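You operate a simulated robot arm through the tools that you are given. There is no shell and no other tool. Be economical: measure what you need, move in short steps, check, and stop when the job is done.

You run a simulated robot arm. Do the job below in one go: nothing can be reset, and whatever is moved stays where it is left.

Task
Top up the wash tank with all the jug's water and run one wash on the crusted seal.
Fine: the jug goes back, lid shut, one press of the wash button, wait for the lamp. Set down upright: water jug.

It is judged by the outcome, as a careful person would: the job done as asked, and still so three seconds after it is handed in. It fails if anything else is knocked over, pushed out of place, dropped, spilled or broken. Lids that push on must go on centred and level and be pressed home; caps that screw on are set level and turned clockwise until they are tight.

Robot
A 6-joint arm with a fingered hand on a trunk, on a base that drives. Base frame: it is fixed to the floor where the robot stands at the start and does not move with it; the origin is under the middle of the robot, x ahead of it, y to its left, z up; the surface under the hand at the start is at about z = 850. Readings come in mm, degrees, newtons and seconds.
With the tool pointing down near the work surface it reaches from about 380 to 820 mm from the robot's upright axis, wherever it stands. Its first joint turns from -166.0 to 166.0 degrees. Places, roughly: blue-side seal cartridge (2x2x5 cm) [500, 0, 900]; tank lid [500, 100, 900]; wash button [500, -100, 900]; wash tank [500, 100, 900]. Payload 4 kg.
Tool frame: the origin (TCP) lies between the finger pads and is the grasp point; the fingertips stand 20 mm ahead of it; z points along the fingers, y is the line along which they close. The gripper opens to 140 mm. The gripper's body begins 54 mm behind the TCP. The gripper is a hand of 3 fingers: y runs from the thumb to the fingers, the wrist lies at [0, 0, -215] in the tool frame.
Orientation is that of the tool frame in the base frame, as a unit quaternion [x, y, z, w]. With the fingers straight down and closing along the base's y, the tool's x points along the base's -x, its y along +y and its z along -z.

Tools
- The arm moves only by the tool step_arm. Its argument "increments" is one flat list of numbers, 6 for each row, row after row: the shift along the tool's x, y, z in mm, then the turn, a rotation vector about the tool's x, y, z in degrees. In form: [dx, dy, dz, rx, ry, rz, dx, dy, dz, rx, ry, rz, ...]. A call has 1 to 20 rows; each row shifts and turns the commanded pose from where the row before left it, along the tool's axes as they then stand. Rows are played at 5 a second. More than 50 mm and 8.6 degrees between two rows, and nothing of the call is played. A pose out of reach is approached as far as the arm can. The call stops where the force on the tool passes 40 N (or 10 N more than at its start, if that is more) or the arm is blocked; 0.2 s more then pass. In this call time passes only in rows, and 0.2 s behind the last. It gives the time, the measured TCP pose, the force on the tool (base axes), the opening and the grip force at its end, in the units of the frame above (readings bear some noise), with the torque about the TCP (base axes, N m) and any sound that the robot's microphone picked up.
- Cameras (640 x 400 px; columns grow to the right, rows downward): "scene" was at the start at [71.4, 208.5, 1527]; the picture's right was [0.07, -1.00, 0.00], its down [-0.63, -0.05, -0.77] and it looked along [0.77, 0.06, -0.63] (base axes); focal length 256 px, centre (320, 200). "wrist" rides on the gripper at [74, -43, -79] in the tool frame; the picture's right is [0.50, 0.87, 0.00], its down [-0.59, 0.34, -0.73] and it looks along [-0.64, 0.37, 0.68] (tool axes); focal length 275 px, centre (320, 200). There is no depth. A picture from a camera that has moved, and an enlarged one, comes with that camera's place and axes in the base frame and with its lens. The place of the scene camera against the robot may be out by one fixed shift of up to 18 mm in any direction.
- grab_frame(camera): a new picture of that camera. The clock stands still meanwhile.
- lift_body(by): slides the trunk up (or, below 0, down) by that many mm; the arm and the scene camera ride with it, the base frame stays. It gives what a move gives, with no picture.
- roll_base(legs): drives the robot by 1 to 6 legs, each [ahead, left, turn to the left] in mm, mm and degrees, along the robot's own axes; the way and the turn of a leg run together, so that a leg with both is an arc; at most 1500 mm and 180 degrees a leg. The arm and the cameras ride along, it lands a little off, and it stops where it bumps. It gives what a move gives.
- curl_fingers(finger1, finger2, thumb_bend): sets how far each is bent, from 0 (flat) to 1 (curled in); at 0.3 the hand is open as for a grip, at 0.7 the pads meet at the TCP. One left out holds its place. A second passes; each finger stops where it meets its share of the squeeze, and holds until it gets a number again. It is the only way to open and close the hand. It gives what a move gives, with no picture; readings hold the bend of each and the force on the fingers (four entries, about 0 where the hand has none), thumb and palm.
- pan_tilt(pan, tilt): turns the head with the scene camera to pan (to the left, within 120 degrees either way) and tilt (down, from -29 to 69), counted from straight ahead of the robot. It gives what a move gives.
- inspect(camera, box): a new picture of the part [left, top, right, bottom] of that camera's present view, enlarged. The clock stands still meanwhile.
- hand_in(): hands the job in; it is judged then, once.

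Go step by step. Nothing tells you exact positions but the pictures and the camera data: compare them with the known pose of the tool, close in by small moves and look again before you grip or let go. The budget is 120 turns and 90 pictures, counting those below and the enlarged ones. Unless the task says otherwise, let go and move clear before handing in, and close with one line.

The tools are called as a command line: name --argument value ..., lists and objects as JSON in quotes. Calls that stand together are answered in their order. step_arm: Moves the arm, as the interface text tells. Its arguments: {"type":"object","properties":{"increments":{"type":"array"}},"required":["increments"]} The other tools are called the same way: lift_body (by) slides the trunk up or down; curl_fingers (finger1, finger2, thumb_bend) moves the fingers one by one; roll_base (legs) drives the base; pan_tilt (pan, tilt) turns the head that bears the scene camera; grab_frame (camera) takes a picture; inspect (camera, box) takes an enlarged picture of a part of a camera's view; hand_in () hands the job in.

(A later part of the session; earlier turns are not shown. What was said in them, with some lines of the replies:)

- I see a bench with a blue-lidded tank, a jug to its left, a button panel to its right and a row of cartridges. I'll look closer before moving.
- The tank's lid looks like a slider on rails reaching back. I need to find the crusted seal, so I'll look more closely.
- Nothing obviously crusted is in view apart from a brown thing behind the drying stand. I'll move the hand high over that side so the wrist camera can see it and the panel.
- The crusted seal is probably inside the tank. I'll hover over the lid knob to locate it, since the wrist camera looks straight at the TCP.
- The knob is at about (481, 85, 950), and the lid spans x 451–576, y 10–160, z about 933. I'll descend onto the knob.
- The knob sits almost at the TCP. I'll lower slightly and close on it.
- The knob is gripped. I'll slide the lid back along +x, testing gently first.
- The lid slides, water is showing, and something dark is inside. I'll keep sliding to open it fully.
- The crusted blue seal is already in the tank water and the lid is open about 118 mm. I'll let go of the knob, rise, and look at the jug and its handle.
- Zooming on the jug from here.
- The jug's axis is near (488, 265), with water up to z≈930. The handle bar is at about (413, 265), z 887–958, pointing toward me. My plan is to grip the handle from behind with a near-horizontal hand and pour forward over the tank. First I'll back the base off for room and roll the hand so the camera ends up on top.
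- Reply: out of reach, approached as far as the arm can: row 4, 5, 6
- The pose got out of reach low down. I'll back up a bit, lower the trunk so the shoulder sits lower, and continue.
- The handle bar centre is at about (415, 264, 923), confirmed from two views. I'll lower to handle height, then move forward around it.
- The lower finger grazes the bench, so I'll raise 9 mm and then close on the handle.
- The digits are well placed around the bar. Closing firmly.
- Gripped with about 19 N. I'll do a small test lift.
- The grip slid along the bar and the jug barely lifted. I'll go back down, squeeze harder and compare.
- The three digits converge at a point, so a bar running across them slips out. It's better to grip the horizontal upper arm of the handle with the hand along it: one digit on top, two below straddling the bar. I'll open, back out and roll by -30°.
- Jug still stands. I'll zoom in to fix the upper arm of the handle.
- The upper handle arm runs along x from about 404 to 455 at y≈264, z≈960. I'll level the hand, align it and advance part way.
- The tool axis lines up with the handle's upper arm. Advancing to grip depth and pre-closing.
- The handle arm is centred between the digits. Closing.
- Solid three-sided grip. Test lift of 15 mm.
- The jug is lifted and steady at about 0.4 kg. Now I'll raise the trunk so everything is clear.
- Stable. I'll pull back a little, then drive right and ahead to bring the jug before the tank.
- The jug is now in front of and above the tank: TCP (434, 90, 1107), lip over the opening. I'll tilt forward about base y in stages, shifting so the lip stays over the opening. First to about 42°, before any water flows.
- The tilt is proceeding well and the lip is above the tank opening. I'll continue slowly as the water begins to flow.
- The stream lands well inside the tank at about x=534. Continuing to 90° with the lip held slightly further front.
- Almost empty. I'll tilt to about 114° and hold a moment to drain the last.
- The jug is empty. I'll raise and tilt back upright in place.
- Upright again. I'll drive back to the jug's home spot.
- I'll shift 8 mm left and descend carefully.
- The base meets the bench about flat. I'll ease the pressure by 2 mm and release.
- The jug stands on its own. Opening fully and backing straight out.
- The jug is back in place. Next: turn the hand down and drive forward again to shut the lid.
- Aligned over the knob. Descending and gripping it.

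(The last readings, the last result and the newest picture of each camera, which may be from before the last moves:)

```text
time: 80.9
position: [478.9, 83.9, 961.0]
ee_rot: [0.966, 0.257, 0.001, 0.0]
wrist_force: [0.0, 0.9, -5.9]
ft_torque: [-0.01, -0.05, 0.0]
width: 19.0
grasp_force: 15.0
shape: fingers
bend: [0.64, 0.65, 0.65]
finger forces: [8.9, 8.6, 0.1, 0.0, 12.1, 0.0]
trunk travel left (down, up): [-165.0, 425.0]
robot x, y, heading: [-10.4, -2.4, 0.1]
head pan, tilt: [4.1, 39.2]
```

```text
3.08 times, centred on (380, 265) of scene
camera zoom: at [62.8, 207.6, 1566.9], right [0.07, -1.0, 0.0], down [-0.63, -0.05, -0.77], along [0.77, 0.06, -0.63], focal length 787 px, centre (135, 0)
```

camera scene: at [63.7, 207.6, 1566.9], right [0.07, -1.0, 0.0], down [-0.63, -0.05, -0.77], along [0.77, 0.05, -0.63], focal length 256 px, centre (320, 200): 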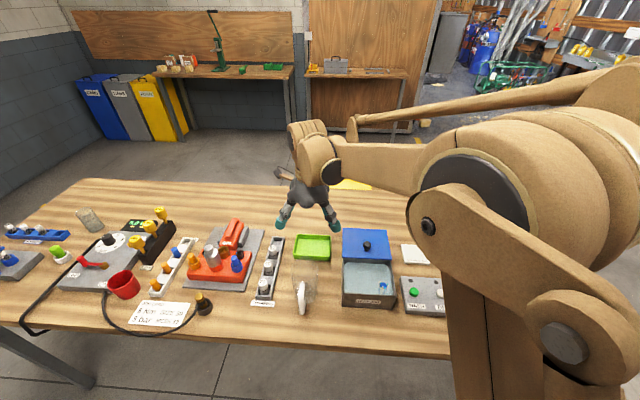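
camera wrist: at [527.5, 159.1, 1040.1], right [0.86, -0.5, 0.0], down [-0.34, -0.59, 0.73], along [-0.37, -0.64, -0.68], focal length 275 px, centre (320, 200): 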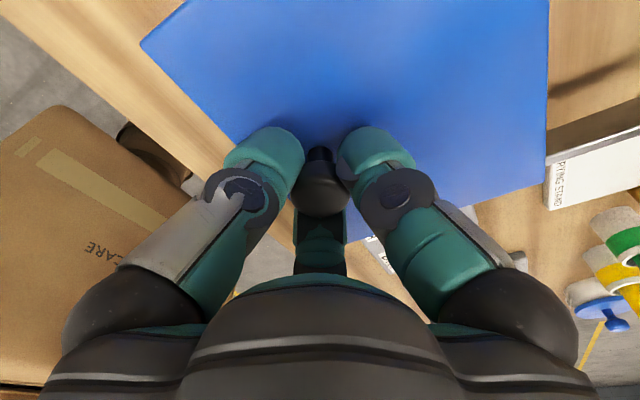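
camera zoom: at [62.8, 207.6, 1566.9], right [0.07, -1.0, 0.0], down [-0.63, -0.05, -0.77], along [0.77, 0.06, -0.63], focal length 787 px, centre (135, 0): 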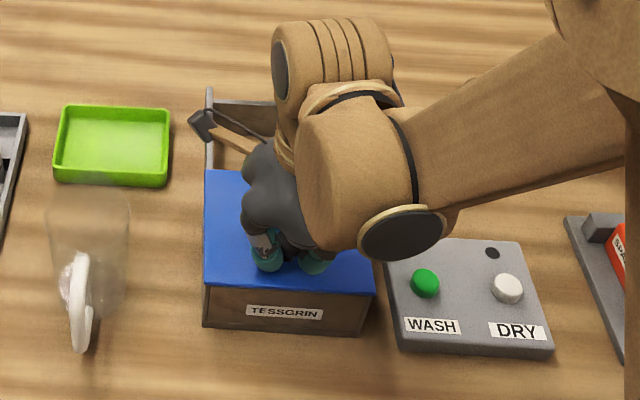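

The lid went a few mm past its original position (TCP ≈484.5) without hitting a stop, so I'll zoom to judge whether it's flush.

inspect --camera "scene" --box '[330, 270, 410, 315]'

step_arm --increments '[2.4, 1.4, 0, 0, 0, 0, 2.2, 1.3, 0, 0, 0, 0]'

inspect --camera "scene" --box '[330, 270, 410, 315]'

```text
8.00 times, centred on (370, 292) of scene
camera zoom: at [62.8, 207.6, 1566.9], right [0.07, -1.0, 0.0], down [-0.63, -0.05, -0.77], along [0.77, 0.06, -0.63], focal length 2047 px, centre (-80, -540)
```

zoom: 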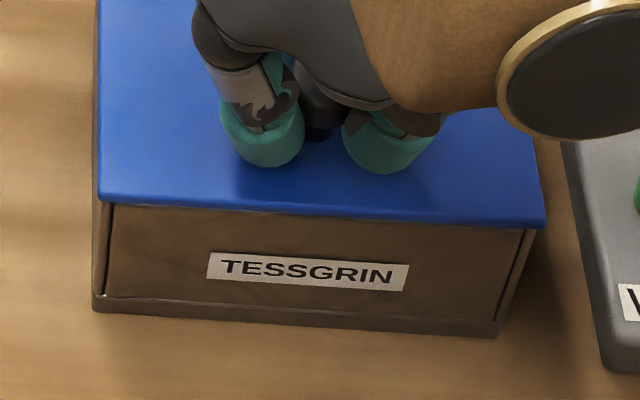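

```text
time: 81.5
position: [483.7, 83.8, 962.1]
ee_rot: [0.966, 0.257, 0.0, 0.0]
wrist_force: [0.3, -3.8, -9.7]
ft_torque: [-0.06, -0.06, -0.01]
width: 19.0
grasp_force: 14.9
shape: fingers
bend: [0.64, 0.65, 0.65]
finger forces: [8.8, 9.5, 0.0, 0.0, 11.2, 0.1]
trunk travel left (down, up): [-165.0, 425.0]
robot x, y, heading: [-10.8, -0.8, -0.1]
head pan, tilt: [4.1, 39.2]
```

```text
8.00 times, centred on (370, 292) of scene
camera zoom: at [63.1, 207.0, 1567.0], right [0.07, -1.0, 0.0], down [-0.63, -0.04, -0.77], along [0.77, 0.05, -0.63], focal length 2047 px, centre (-80, -540)
```

zoom: 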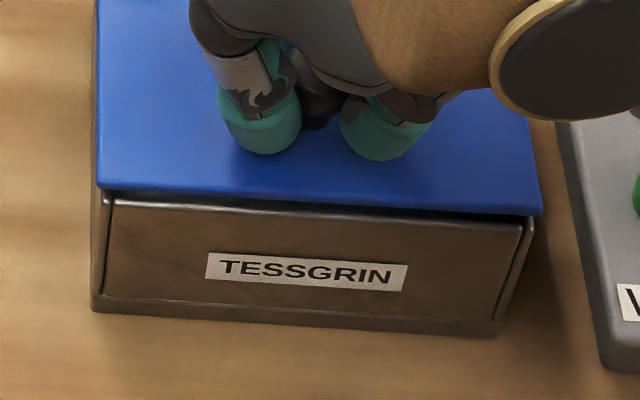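

At TCP ≈482 the lid matches its original closed look. I'll nudge there, let go and check.

step_arm --increments '[-1.5, -0.9, 0, 0, 0, 0]'

curl_fingers --finger1 0.3 --finger2 0.3 --thumb_bend 0.3

step_arm --increments '[0, 0, -30, 0, 0, 0, 0, 0, -40, 0, 0, 0, 0, 0, -40, 0, 0, 0, 0, 0, -20, 0, 0, 0]'

inspect --camera "scene" --box '[330, 210, 470, 315]'

grab_frame --camera "wrist"

```text
time: 81.9
position: [483.1, 85.1, 960.5]
ee_rot: [0.966, 0.258, 0.0, 0.0]
wrist_force: [1.1, -2.4, -11.4]
ft_torque: [-0.08, -0.02, 0.0]
width: 19.5
grasp_force: 14.6
shape: fingers
bend: [0.64, 0.65, 0.65]
finger forces: [8.9, 9.2, 0.1, 0.0, 11.6, 0.1]
trunk travel left (down, up): [-165.0, 425.0]
robot x, y, heading: [-11.9, -1.5, -0.0]
head pan, tilt: [4.1, 39.2]
```

```text
time: 82.9
position: [482.5, 84.0, 962.2]
ee_rot: [0.966, 0.257, 0.0, 0.0]
wrist_force: [-0.3, -0.3, -0.2]
ft_torque: [0.01, 0.0, 0.01]
width: 124.1
grasp_force: 0.1
shape: fingers
bend: [0.3, 0.3, 0.3]
finger forces: [0.0, 0.0, 0.0, 0.0, 0.0, 0.1]
trunk travel left (down, up): [-165.0, 425.0]
robot x, y, heading: [-8.4, -1.1, -0.2]
head pan, tilt: [4.1, 39.2]
```

```text
time: 83.9
position: [483.7, 84.7, 1095.6]
ee_rot: [0.966, 0.257, 0.001, 0.001]
wrist_force: [0.0, -0.6, 0.3]
ft_torque: [0.04, 0.01, 0.01]
width: 124.0
grasp_force: 0.0
shape: fingers
bend: [0.3, 0.3, 0.3]
finger forces: [0.1, 0.1, 0.1, 0.0, 0.1, 0.1]
trunk travel left (down, up): [-165.0, 425.0]
robot x, y, heading: [-7.4, -1.4, 0.1]
head pan, tilt: [4.1, 39.2]
```

```text
3.81 times, centred on (400, 262) of scene
camera zoom: at [62.1, 207.4, 1567.0], right [0.07, -1.0, 0.0], down [-0.63, -0.04, -0.77], along [0.77, 0.06, -0.63], focal length 975 px, centre (15, -38)
```

zoom: 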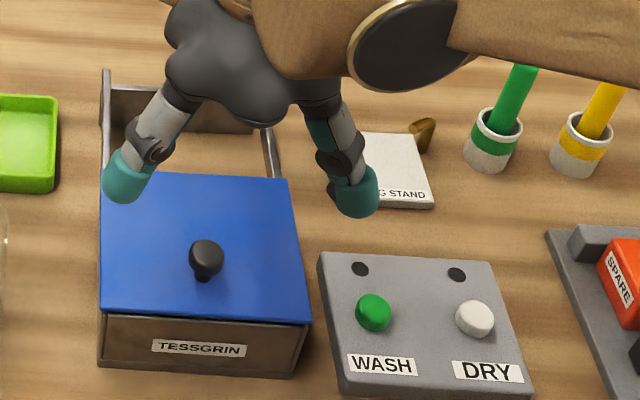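

```text
20 pictures are left
camera wrist: at [527.3, 159.0, 1173.7], right [0.86, -0.5, 0.0], down [-0.34, -0.59, 0.73], along [-0.37, -0.64, -0.68], focal length 275 px, centre (320, 200)
```

wrist: 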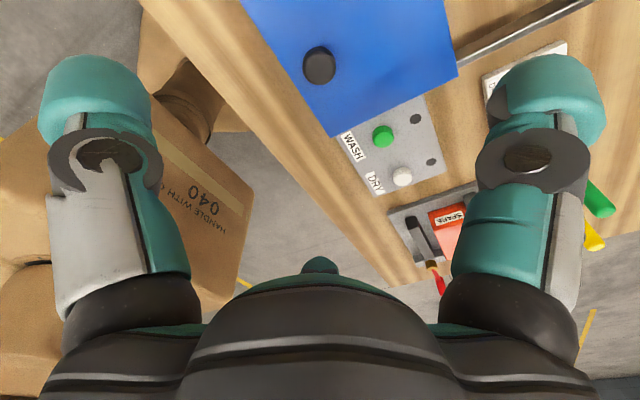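

The lid is shut. The WASH button is at about (495, -54, ~882). I'll close the digits into a point and move over it.

curl_fingers --finger1 0.72 --finger2 0.72 --thumb_bend 0.72

step_arm --increments '[-14.9, 31.4, 0, 0, 0, 0, -14.9, 31.4, 0, 0, 0, 0, -14.9, 31.4, 0, 0, 0, 0, -14.9, 31.4, 0, 0, 0, 0, 0, 0, 40, 0, 0, 0, 0, 0, 40, 0, 0, 0, 0, 0, 40, 0, 0, 0, 0, 0, 25, 0, 0, 0]'

grab_frame --camera "wrist"

inspect --camera "scene" --box '[370, 220, 490, 320]'

```text
time: 84.9
position: [482.7, 84.7, 1093.9]
ee_rot: [0.966, 0.258, 0.001, 0.001]
wrist_force: [0.5, 0.1, -0.3]
ft_torque: [-0.01, 0.0, -0.02]
width: 3.4
grasp_force: 0.2
shape: fingers
bend: [0.72, 0.72, 0.7]
finger forces: [0.1, 0.0, 0.1, 0.0, 0.0, 0.0]
trunk travel left (down, up): [-165.0, 425.0]
robot x, y, heading: [-12.1, -2.8, 0.0]
head pan, tilt: [4.1, 39.2]
```

```text
time: 86.7
position: [495.0, -55.5, 947.0]
ee_rot: [0.966, 0.257, 0.001, 0.0]
wrist_force: [-0.5, 1.0, -0.1]
ft_torque: [-0.01, 0.0, -0.03]
width: 3.3
grasp_force: 0.1
shape: fingers
bend: [0.72, 0.72, 0.7]
finger forces: [0.1, 0.0, 0.0, 0.0, 0.1, 0.0]
trunk travel left (down, up): [-165.0, 425.0]
robot x, y, heading: [-12.7, -2.3, -0.1]
head pan, tilt: [4.1, 39.2]
```

```text
19 pictures are left
camera wrist: at [537.4, 20.5, 1025.8], right [0.86, -0.5, 0.0], down [-0.34, -0.59, 0.73], along [-0.37, -0.64, -0.68], focal length 275 px, centre (320, 200)
```

wrist: 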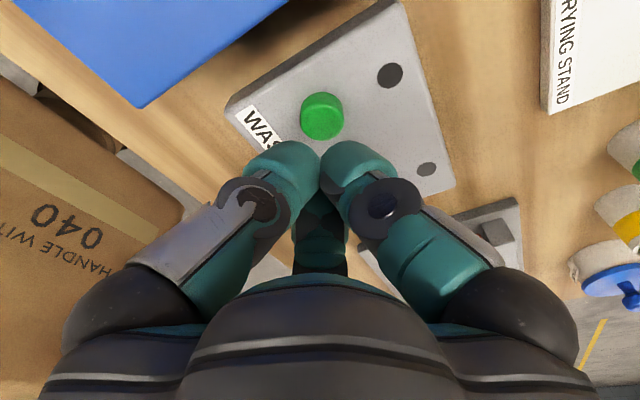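

```text
4.00 times, centred on (430, 270) of scene
camera zoom: at [62.8, 207.3, 1567.0], right [0.07, -1.0, 0.0], down [-0.63, -0.04, -0.77], along [0.77, 0.06, -0.63], focal length 1023 px, centre (-120, -80)
```

zoom: 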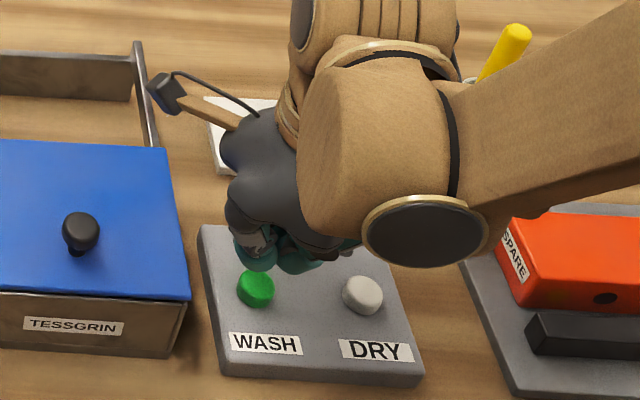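

The button is nearly under the tips. I'll correct by 3 mm and go down close to it.

step_arm --increments '[2.2, -2, 10, 0, 0, 0, 0, 0, 10, 0, 0, 0, 0, 0, 6, 0, 0, 0]'

grab_frame --camera "wrist"

```text
time: 87.5
position: [494.5, -52.0, 920.6]
ee_rot: [0.966, 0.258, 0.001, 0.0]
wrist_force: [0.9, 0.9, -0.3]
ft_torque: [-0.01, 0.03, -0.02]
width: 2.9
grasp_force: 0.0
shape: fingers
bend: [0.72, 0.72, 0.7]
finger forces: [0.1, 0.0, 0.0, 0.0, 0.1, 0.0]
trunk travel left (down, up): [-165.0, 425.0]
robot x, y, heading: [-6.6, -3.5, -0.2]
head pan, tilt: [4.1, 39.2]
```

```text
17 pictures are left
camera wrist: at [538.5, 23.7, 1000.1], right [0.86, -0.5, 0.0], down [-0.34, -0.59, 0.73], along [-0.37, -0.64, -0.68], focal length 275 px, centre (320, 200)
```

wrist: 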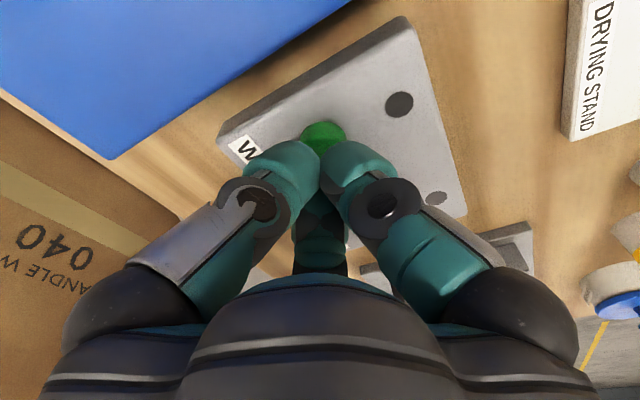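

I'll nudge 5 mm toward the button centre and press down gently.

step_arm --increments '[4.3, -2.5, 0, 0, 0, 0, 0, 0, 4, 0, 0, 0, 0, 0, 4, 0, 0, 0, 0, 0, 4, 0, 0, 0]'

inspect --camera "wrist" --box '[240, 80, 440, 220]'

```text
time: 88.5
position: [496.6, -47.2, 909.4]
ee_rot: [0.966, 0.257, 0.001, 0.0]
wrist_force: [0.4, 0.5, 0.2]
ft_torque: [-0.04, -0.01, 0.02]
width: 3.4
grasp_force: 0.0
shape: fingers
bend: [0.72, 0.72, 0.7]
finger forces: [0.0, 0.0, 0.1, 0.1, 0.0, 0.0]
trunk travel left (down, up): [-165.0, 425.0]
robot x, y, heading: [-9.2, -0.3, -0.1]
head pan, tilt: [4.1, 39.2]
```

```text
2.86 times, centred on (340, 150) of wrist
camera zoom: at [541.4, 27.6, 988.2], right [0.86, -0.5, 0.0], down [-0.34, -0.59, 0.73], along [-0.37, -0.64, -0.68], focal length 786 px, centre (263, 343)
```

zoom: 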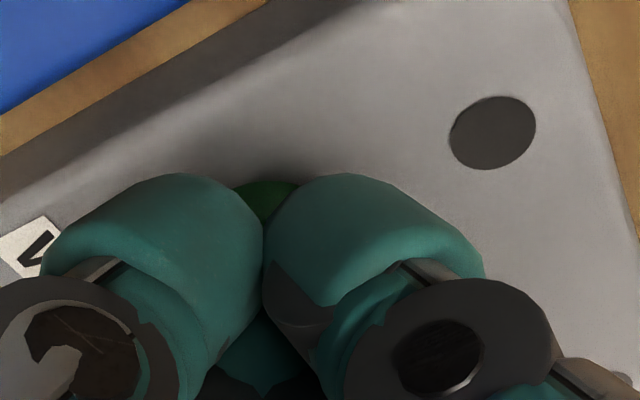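

step_arm --increments '[0, 0, 2, 0, 0, 0, 0, 0, 2, 0, 0, 0, 0, 0, 2, 0, 0, 0, 0, 0, 2, 0, 0, 0]'

```text
time: 89.5
position: [495.7, -48.5, 901.3]
ee_rot: [0.966, 0.257, 0.001, 0.001]
wrist_force: [2.3, -2.4, 8.8]
ft_torque: [-0.12, -0.02, 0.08]
width: 3.2
grasp_force: 6.6
shape: fingers
bend: [0.72, 0.71, 0.7]
finger forces: [0.1, 13.4, 0.1, 0.1, 0.0, 0.0]
trunk travel left (down, up): [-165.0, 425.0]
robot x, y, heading: [-10.0, 2.3, 0.1]
head pan, tilt: [4.1, 39.2]
heard: click
```

A click was heard. I'll lift straight off and look at the lamp.

step_arm --increments '[0, 0, -20, 0, 0, 0, 0, 0, -30, 0, 0, 0, 0, 0, -40, 0, 0, 0]'

grab_frame --camera "wrist"

inspect --camera "scene" --box '[330, 220, 490, 320]'

```text
time: 90.3
position: [495.5, -47.4, 994.6]
ee_rot: [0.966, 0.257, 0.002, 0.0]
wrist_force: [1.1, -0.3, 0.7]
ft_torque: [-0.02, 0.02, 0.02]
width: 3.3
grasp_force: 0.0
shape: fingers
bend: [0.72, 0.72, 0.7]
finger forces: [0.0, 0.0, 0.1, 0.0, 0.1, 0.1]
trunk travel left (down, up): [-165.0, 425.0]
robot x, y, heading: [-12.4, -0.5, -0.0]
head pan, tilt: [4.1, 39.2]
```

```text
15 pictures are left
camera wrist: at [539.3, 27.1, 1073.3], right [0.86, -0.5, 0.0], down [-0.34, -0.59, 0.73], along [-0.37, -0.64, -0.68], focal length 275 px, centre (320, 200)
```

wrist: 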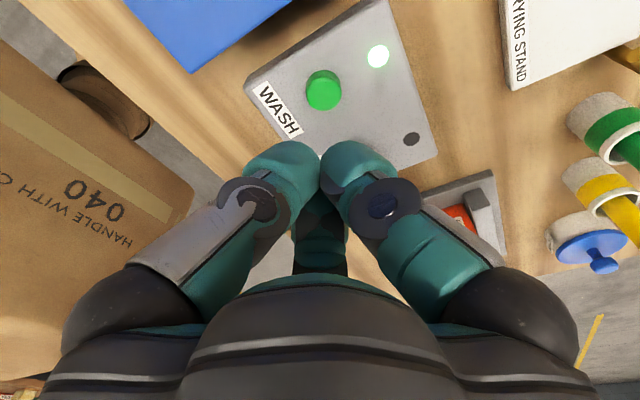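

```text
4.00 times, centred on (410, 270) of scene
camera zoom: at [61.3, 207.4, 1567.1], right [0.07, -1.0, 0.0], down [-0.63, -0.04, -0.77], along [0.77, 0.06, -0.63], focal length 1023 px, centre (-40, -80)
```

zoom: 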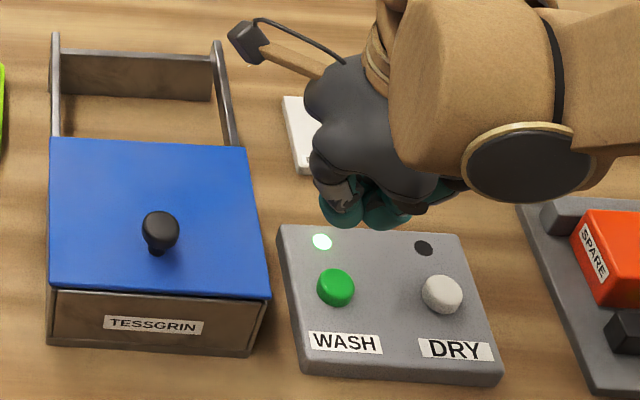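

The wash lamp is lit. I'll wait and see whether it stays lit or changes.

step_arm --increments '[0, 0, -10, 0, 0, 0, 0, 0, -10, 0, 0, 0, 0, 0, -10, 0, 0, 0, 0, 0, -10, 0, 0, 0, 0, 0, 0, 0, 0, 0, 0, 0, 0, 0, 0, 0, 0, 0, 0, 0, 0, 0, 0, 0, 0, 0, 0, 0, 0, 0, 0, 0, 0, 0, 0, 0, 0, 0, 0, 0, 0, 0, 0, 0, 0, 0, 0, 0, 0, 0, 0, 0, 0, 0, 0, 0, 0, 0, 0, 0, 0, 0, 0, 0, 0, 0, 0, 0, 0, 0, 0, 0, 0, 0, 0, 0, 0, 0, 0, 0, 0, 0, 0, 0, 0, 0, 0, 0, 0, 0, 0, 0, 0, 0, 0, 0, 0, 0, 0, 0]'

inspect --camera "scene" --box '[290, 200, 490, 325]'

```text
time: 94.5
position: [498.2, -47.2, 1032.9]
ee_rot: [0.967, 0.256, 0.001, -0.001]
wrist_force: [0.7, -0.5, 0.7]
ft_torque: [0.02, -0.02, -0.01]
width: 3.4
grasp_force: 0.1
shape: fingers
bend: [0.72, 0.72, 0.7]
finger forces: [0.1, 0.0, 0.1, 0.1, 0.0, 0.0]
trunk travel left (down, up): [-165.0, 425.0]
robot x, y, heading: [-7.5, 1.2, -0.0]
head pan, tilt: [4.1, 39.2]
```

```text
3.20 times, centred on (390, 262) of scene
camera zoom: at [62.3, 207.3, 1567.0], right [0.07, -1.0, 0.0], down [-0.63, -0.04, -0.77], along [0.77, 0.06, -0.63], focal length 819 px, centre (96, 0)
```

zoom: 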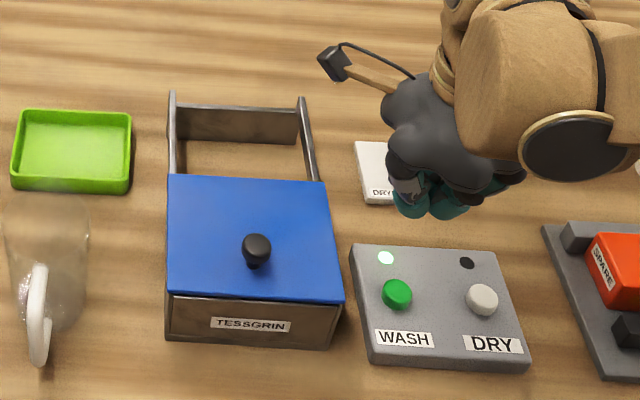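

Still lit, so I'll wait more in small chunks for it to go out.

step_arm --increments '[0, 0, 0, 0, 0, 0, 0, 0, 0, 0, 0, 0, 0, 0, 0, 0, 0, 0, 0, 0, 0, 0, 0, 0, 0, 0, 0, 0, 0, 0, 0, 0, 0, 0, 0, 0, 0, 0, 0, 0, 0, 0, 0, 0, 0, 0, 0, 0, 0, 0, 0, 0, 0, 0, 0, 0, 0, 0, 0, 0, 0, 0, 0, 0, 0, 0, 0, 0, 0, 0, 0, 0, 0, 0, 0, 0, 0, 0, 0, 0, 0, 0, 0, 0, 0, 0, 0, 0, 0, 0, 0, 0, 0, 0, 0, 0, 0, 0, 0, 0, 0, 0, 0, 0, 0, 0, 0, 0, 0, 0, 0, 0, 0, 0, 0, 0, 0, 0, 0, 0]'

step_arm --increments '[0, 0, 0, 0, 0, 0, 0, 0, 0, 0, 0, 0, 0, 0, 0, 0, 0, 0, 0, 0, 0, 0, 0, 0, 0, 0, 0, 0, 0, 0, 0, 0, 0, 0, 0, 0, 0, 0, 0, 0, 0, 0, 0, 0, 0, 0, 0, 0, 0, 0, 0, 0, 0, 0, 0, 0, 0, 0, 0, 0, 0, 0, 0, 0, 0, 0, 0, 0, 0, 0, 0, 0, 0, 0, 0, 0, 0, 0, 0, 0, 0, 0, 0, 0, 0, 0, 0, 0, 0, 0, 0, 0, 0, 0, 0, 0, 0, 0, 0, 0, 0, 0, 0, 0, 0, 0, 0, 0, 0, 0, 0, 0, 0, 0, 0, 0, 0, 0, 0, 0]'

inspect --camera "scene" --box '[290, 200, 490, 325]'

```text
time: 98.7
position: [497.5, -46.7, 1032.4]
ee_rot: [0.966, 0.257, 0.001, 0.0]
wrist_force: [0.4, 0.3, 0.1]
ft_torque: [0.01, 0.05, -0.02]
width: 3.3
grasp_force: 0.0
shape: fingers
bend: [0.72, 0.72, 0.7]
finger forces: [0.0, 0.1, 0.0, 0.1, 0.0, 0.0]
trunk travel left (down, up): [-165.0, 425.0]
robot x, y, heading: [-10.7, -3.6, 0.2]
head pan, tilt: [4.1, 39.2]
```

```text
time: 102.9
position: [498.1, -47.4, 1031.9]
ee_rot: [0.966, 0.257, 0.0, 0.0]
wrist_force: [-1.2, 0.7, 0.2]
ft_torque: [0.01, 0.0, 0.0]
width: 3.3
grasp_force: 0.1
shape: fingers
bend: [0.72, 0.72, 0.7]
finger forces: [0.0, 0.0, 0.0, 0.0, 0.0, 0.0]
trunk travel left (down, up): [-165.0, 425.0]
robot x, y, heading: [-7.8, -0.5, 0.1]
head pan, tilt: [4.1, 39.2]
```

```text
3.20 times, centred on (390, 262) of scene
camera zoom: at [62.3, 207.3, 1567.0], right [0.07, -1.0, 0.0], down [-0.63, -0.04, -0.77], along [0.77, 0.06, -0.63], focal length 819 px, centre (96, 0)
```

zoom: 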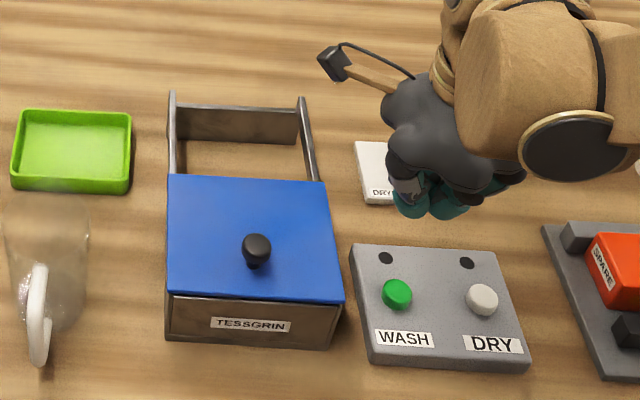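

The wash lamp came on and has gone out again, so one wash has run. The jug stands upright and empty in its place, the lid is shut and the hand is clear. Handing in.

hand_in

```text
The job is handed in.
```

I poured all the jug's water into the wash tank, shut the lid and ran one wash with a single press. The lamp came on and then went out. The jug is back in its place, upright and empty. I didn't reopen the lid to check that the seal came clean.
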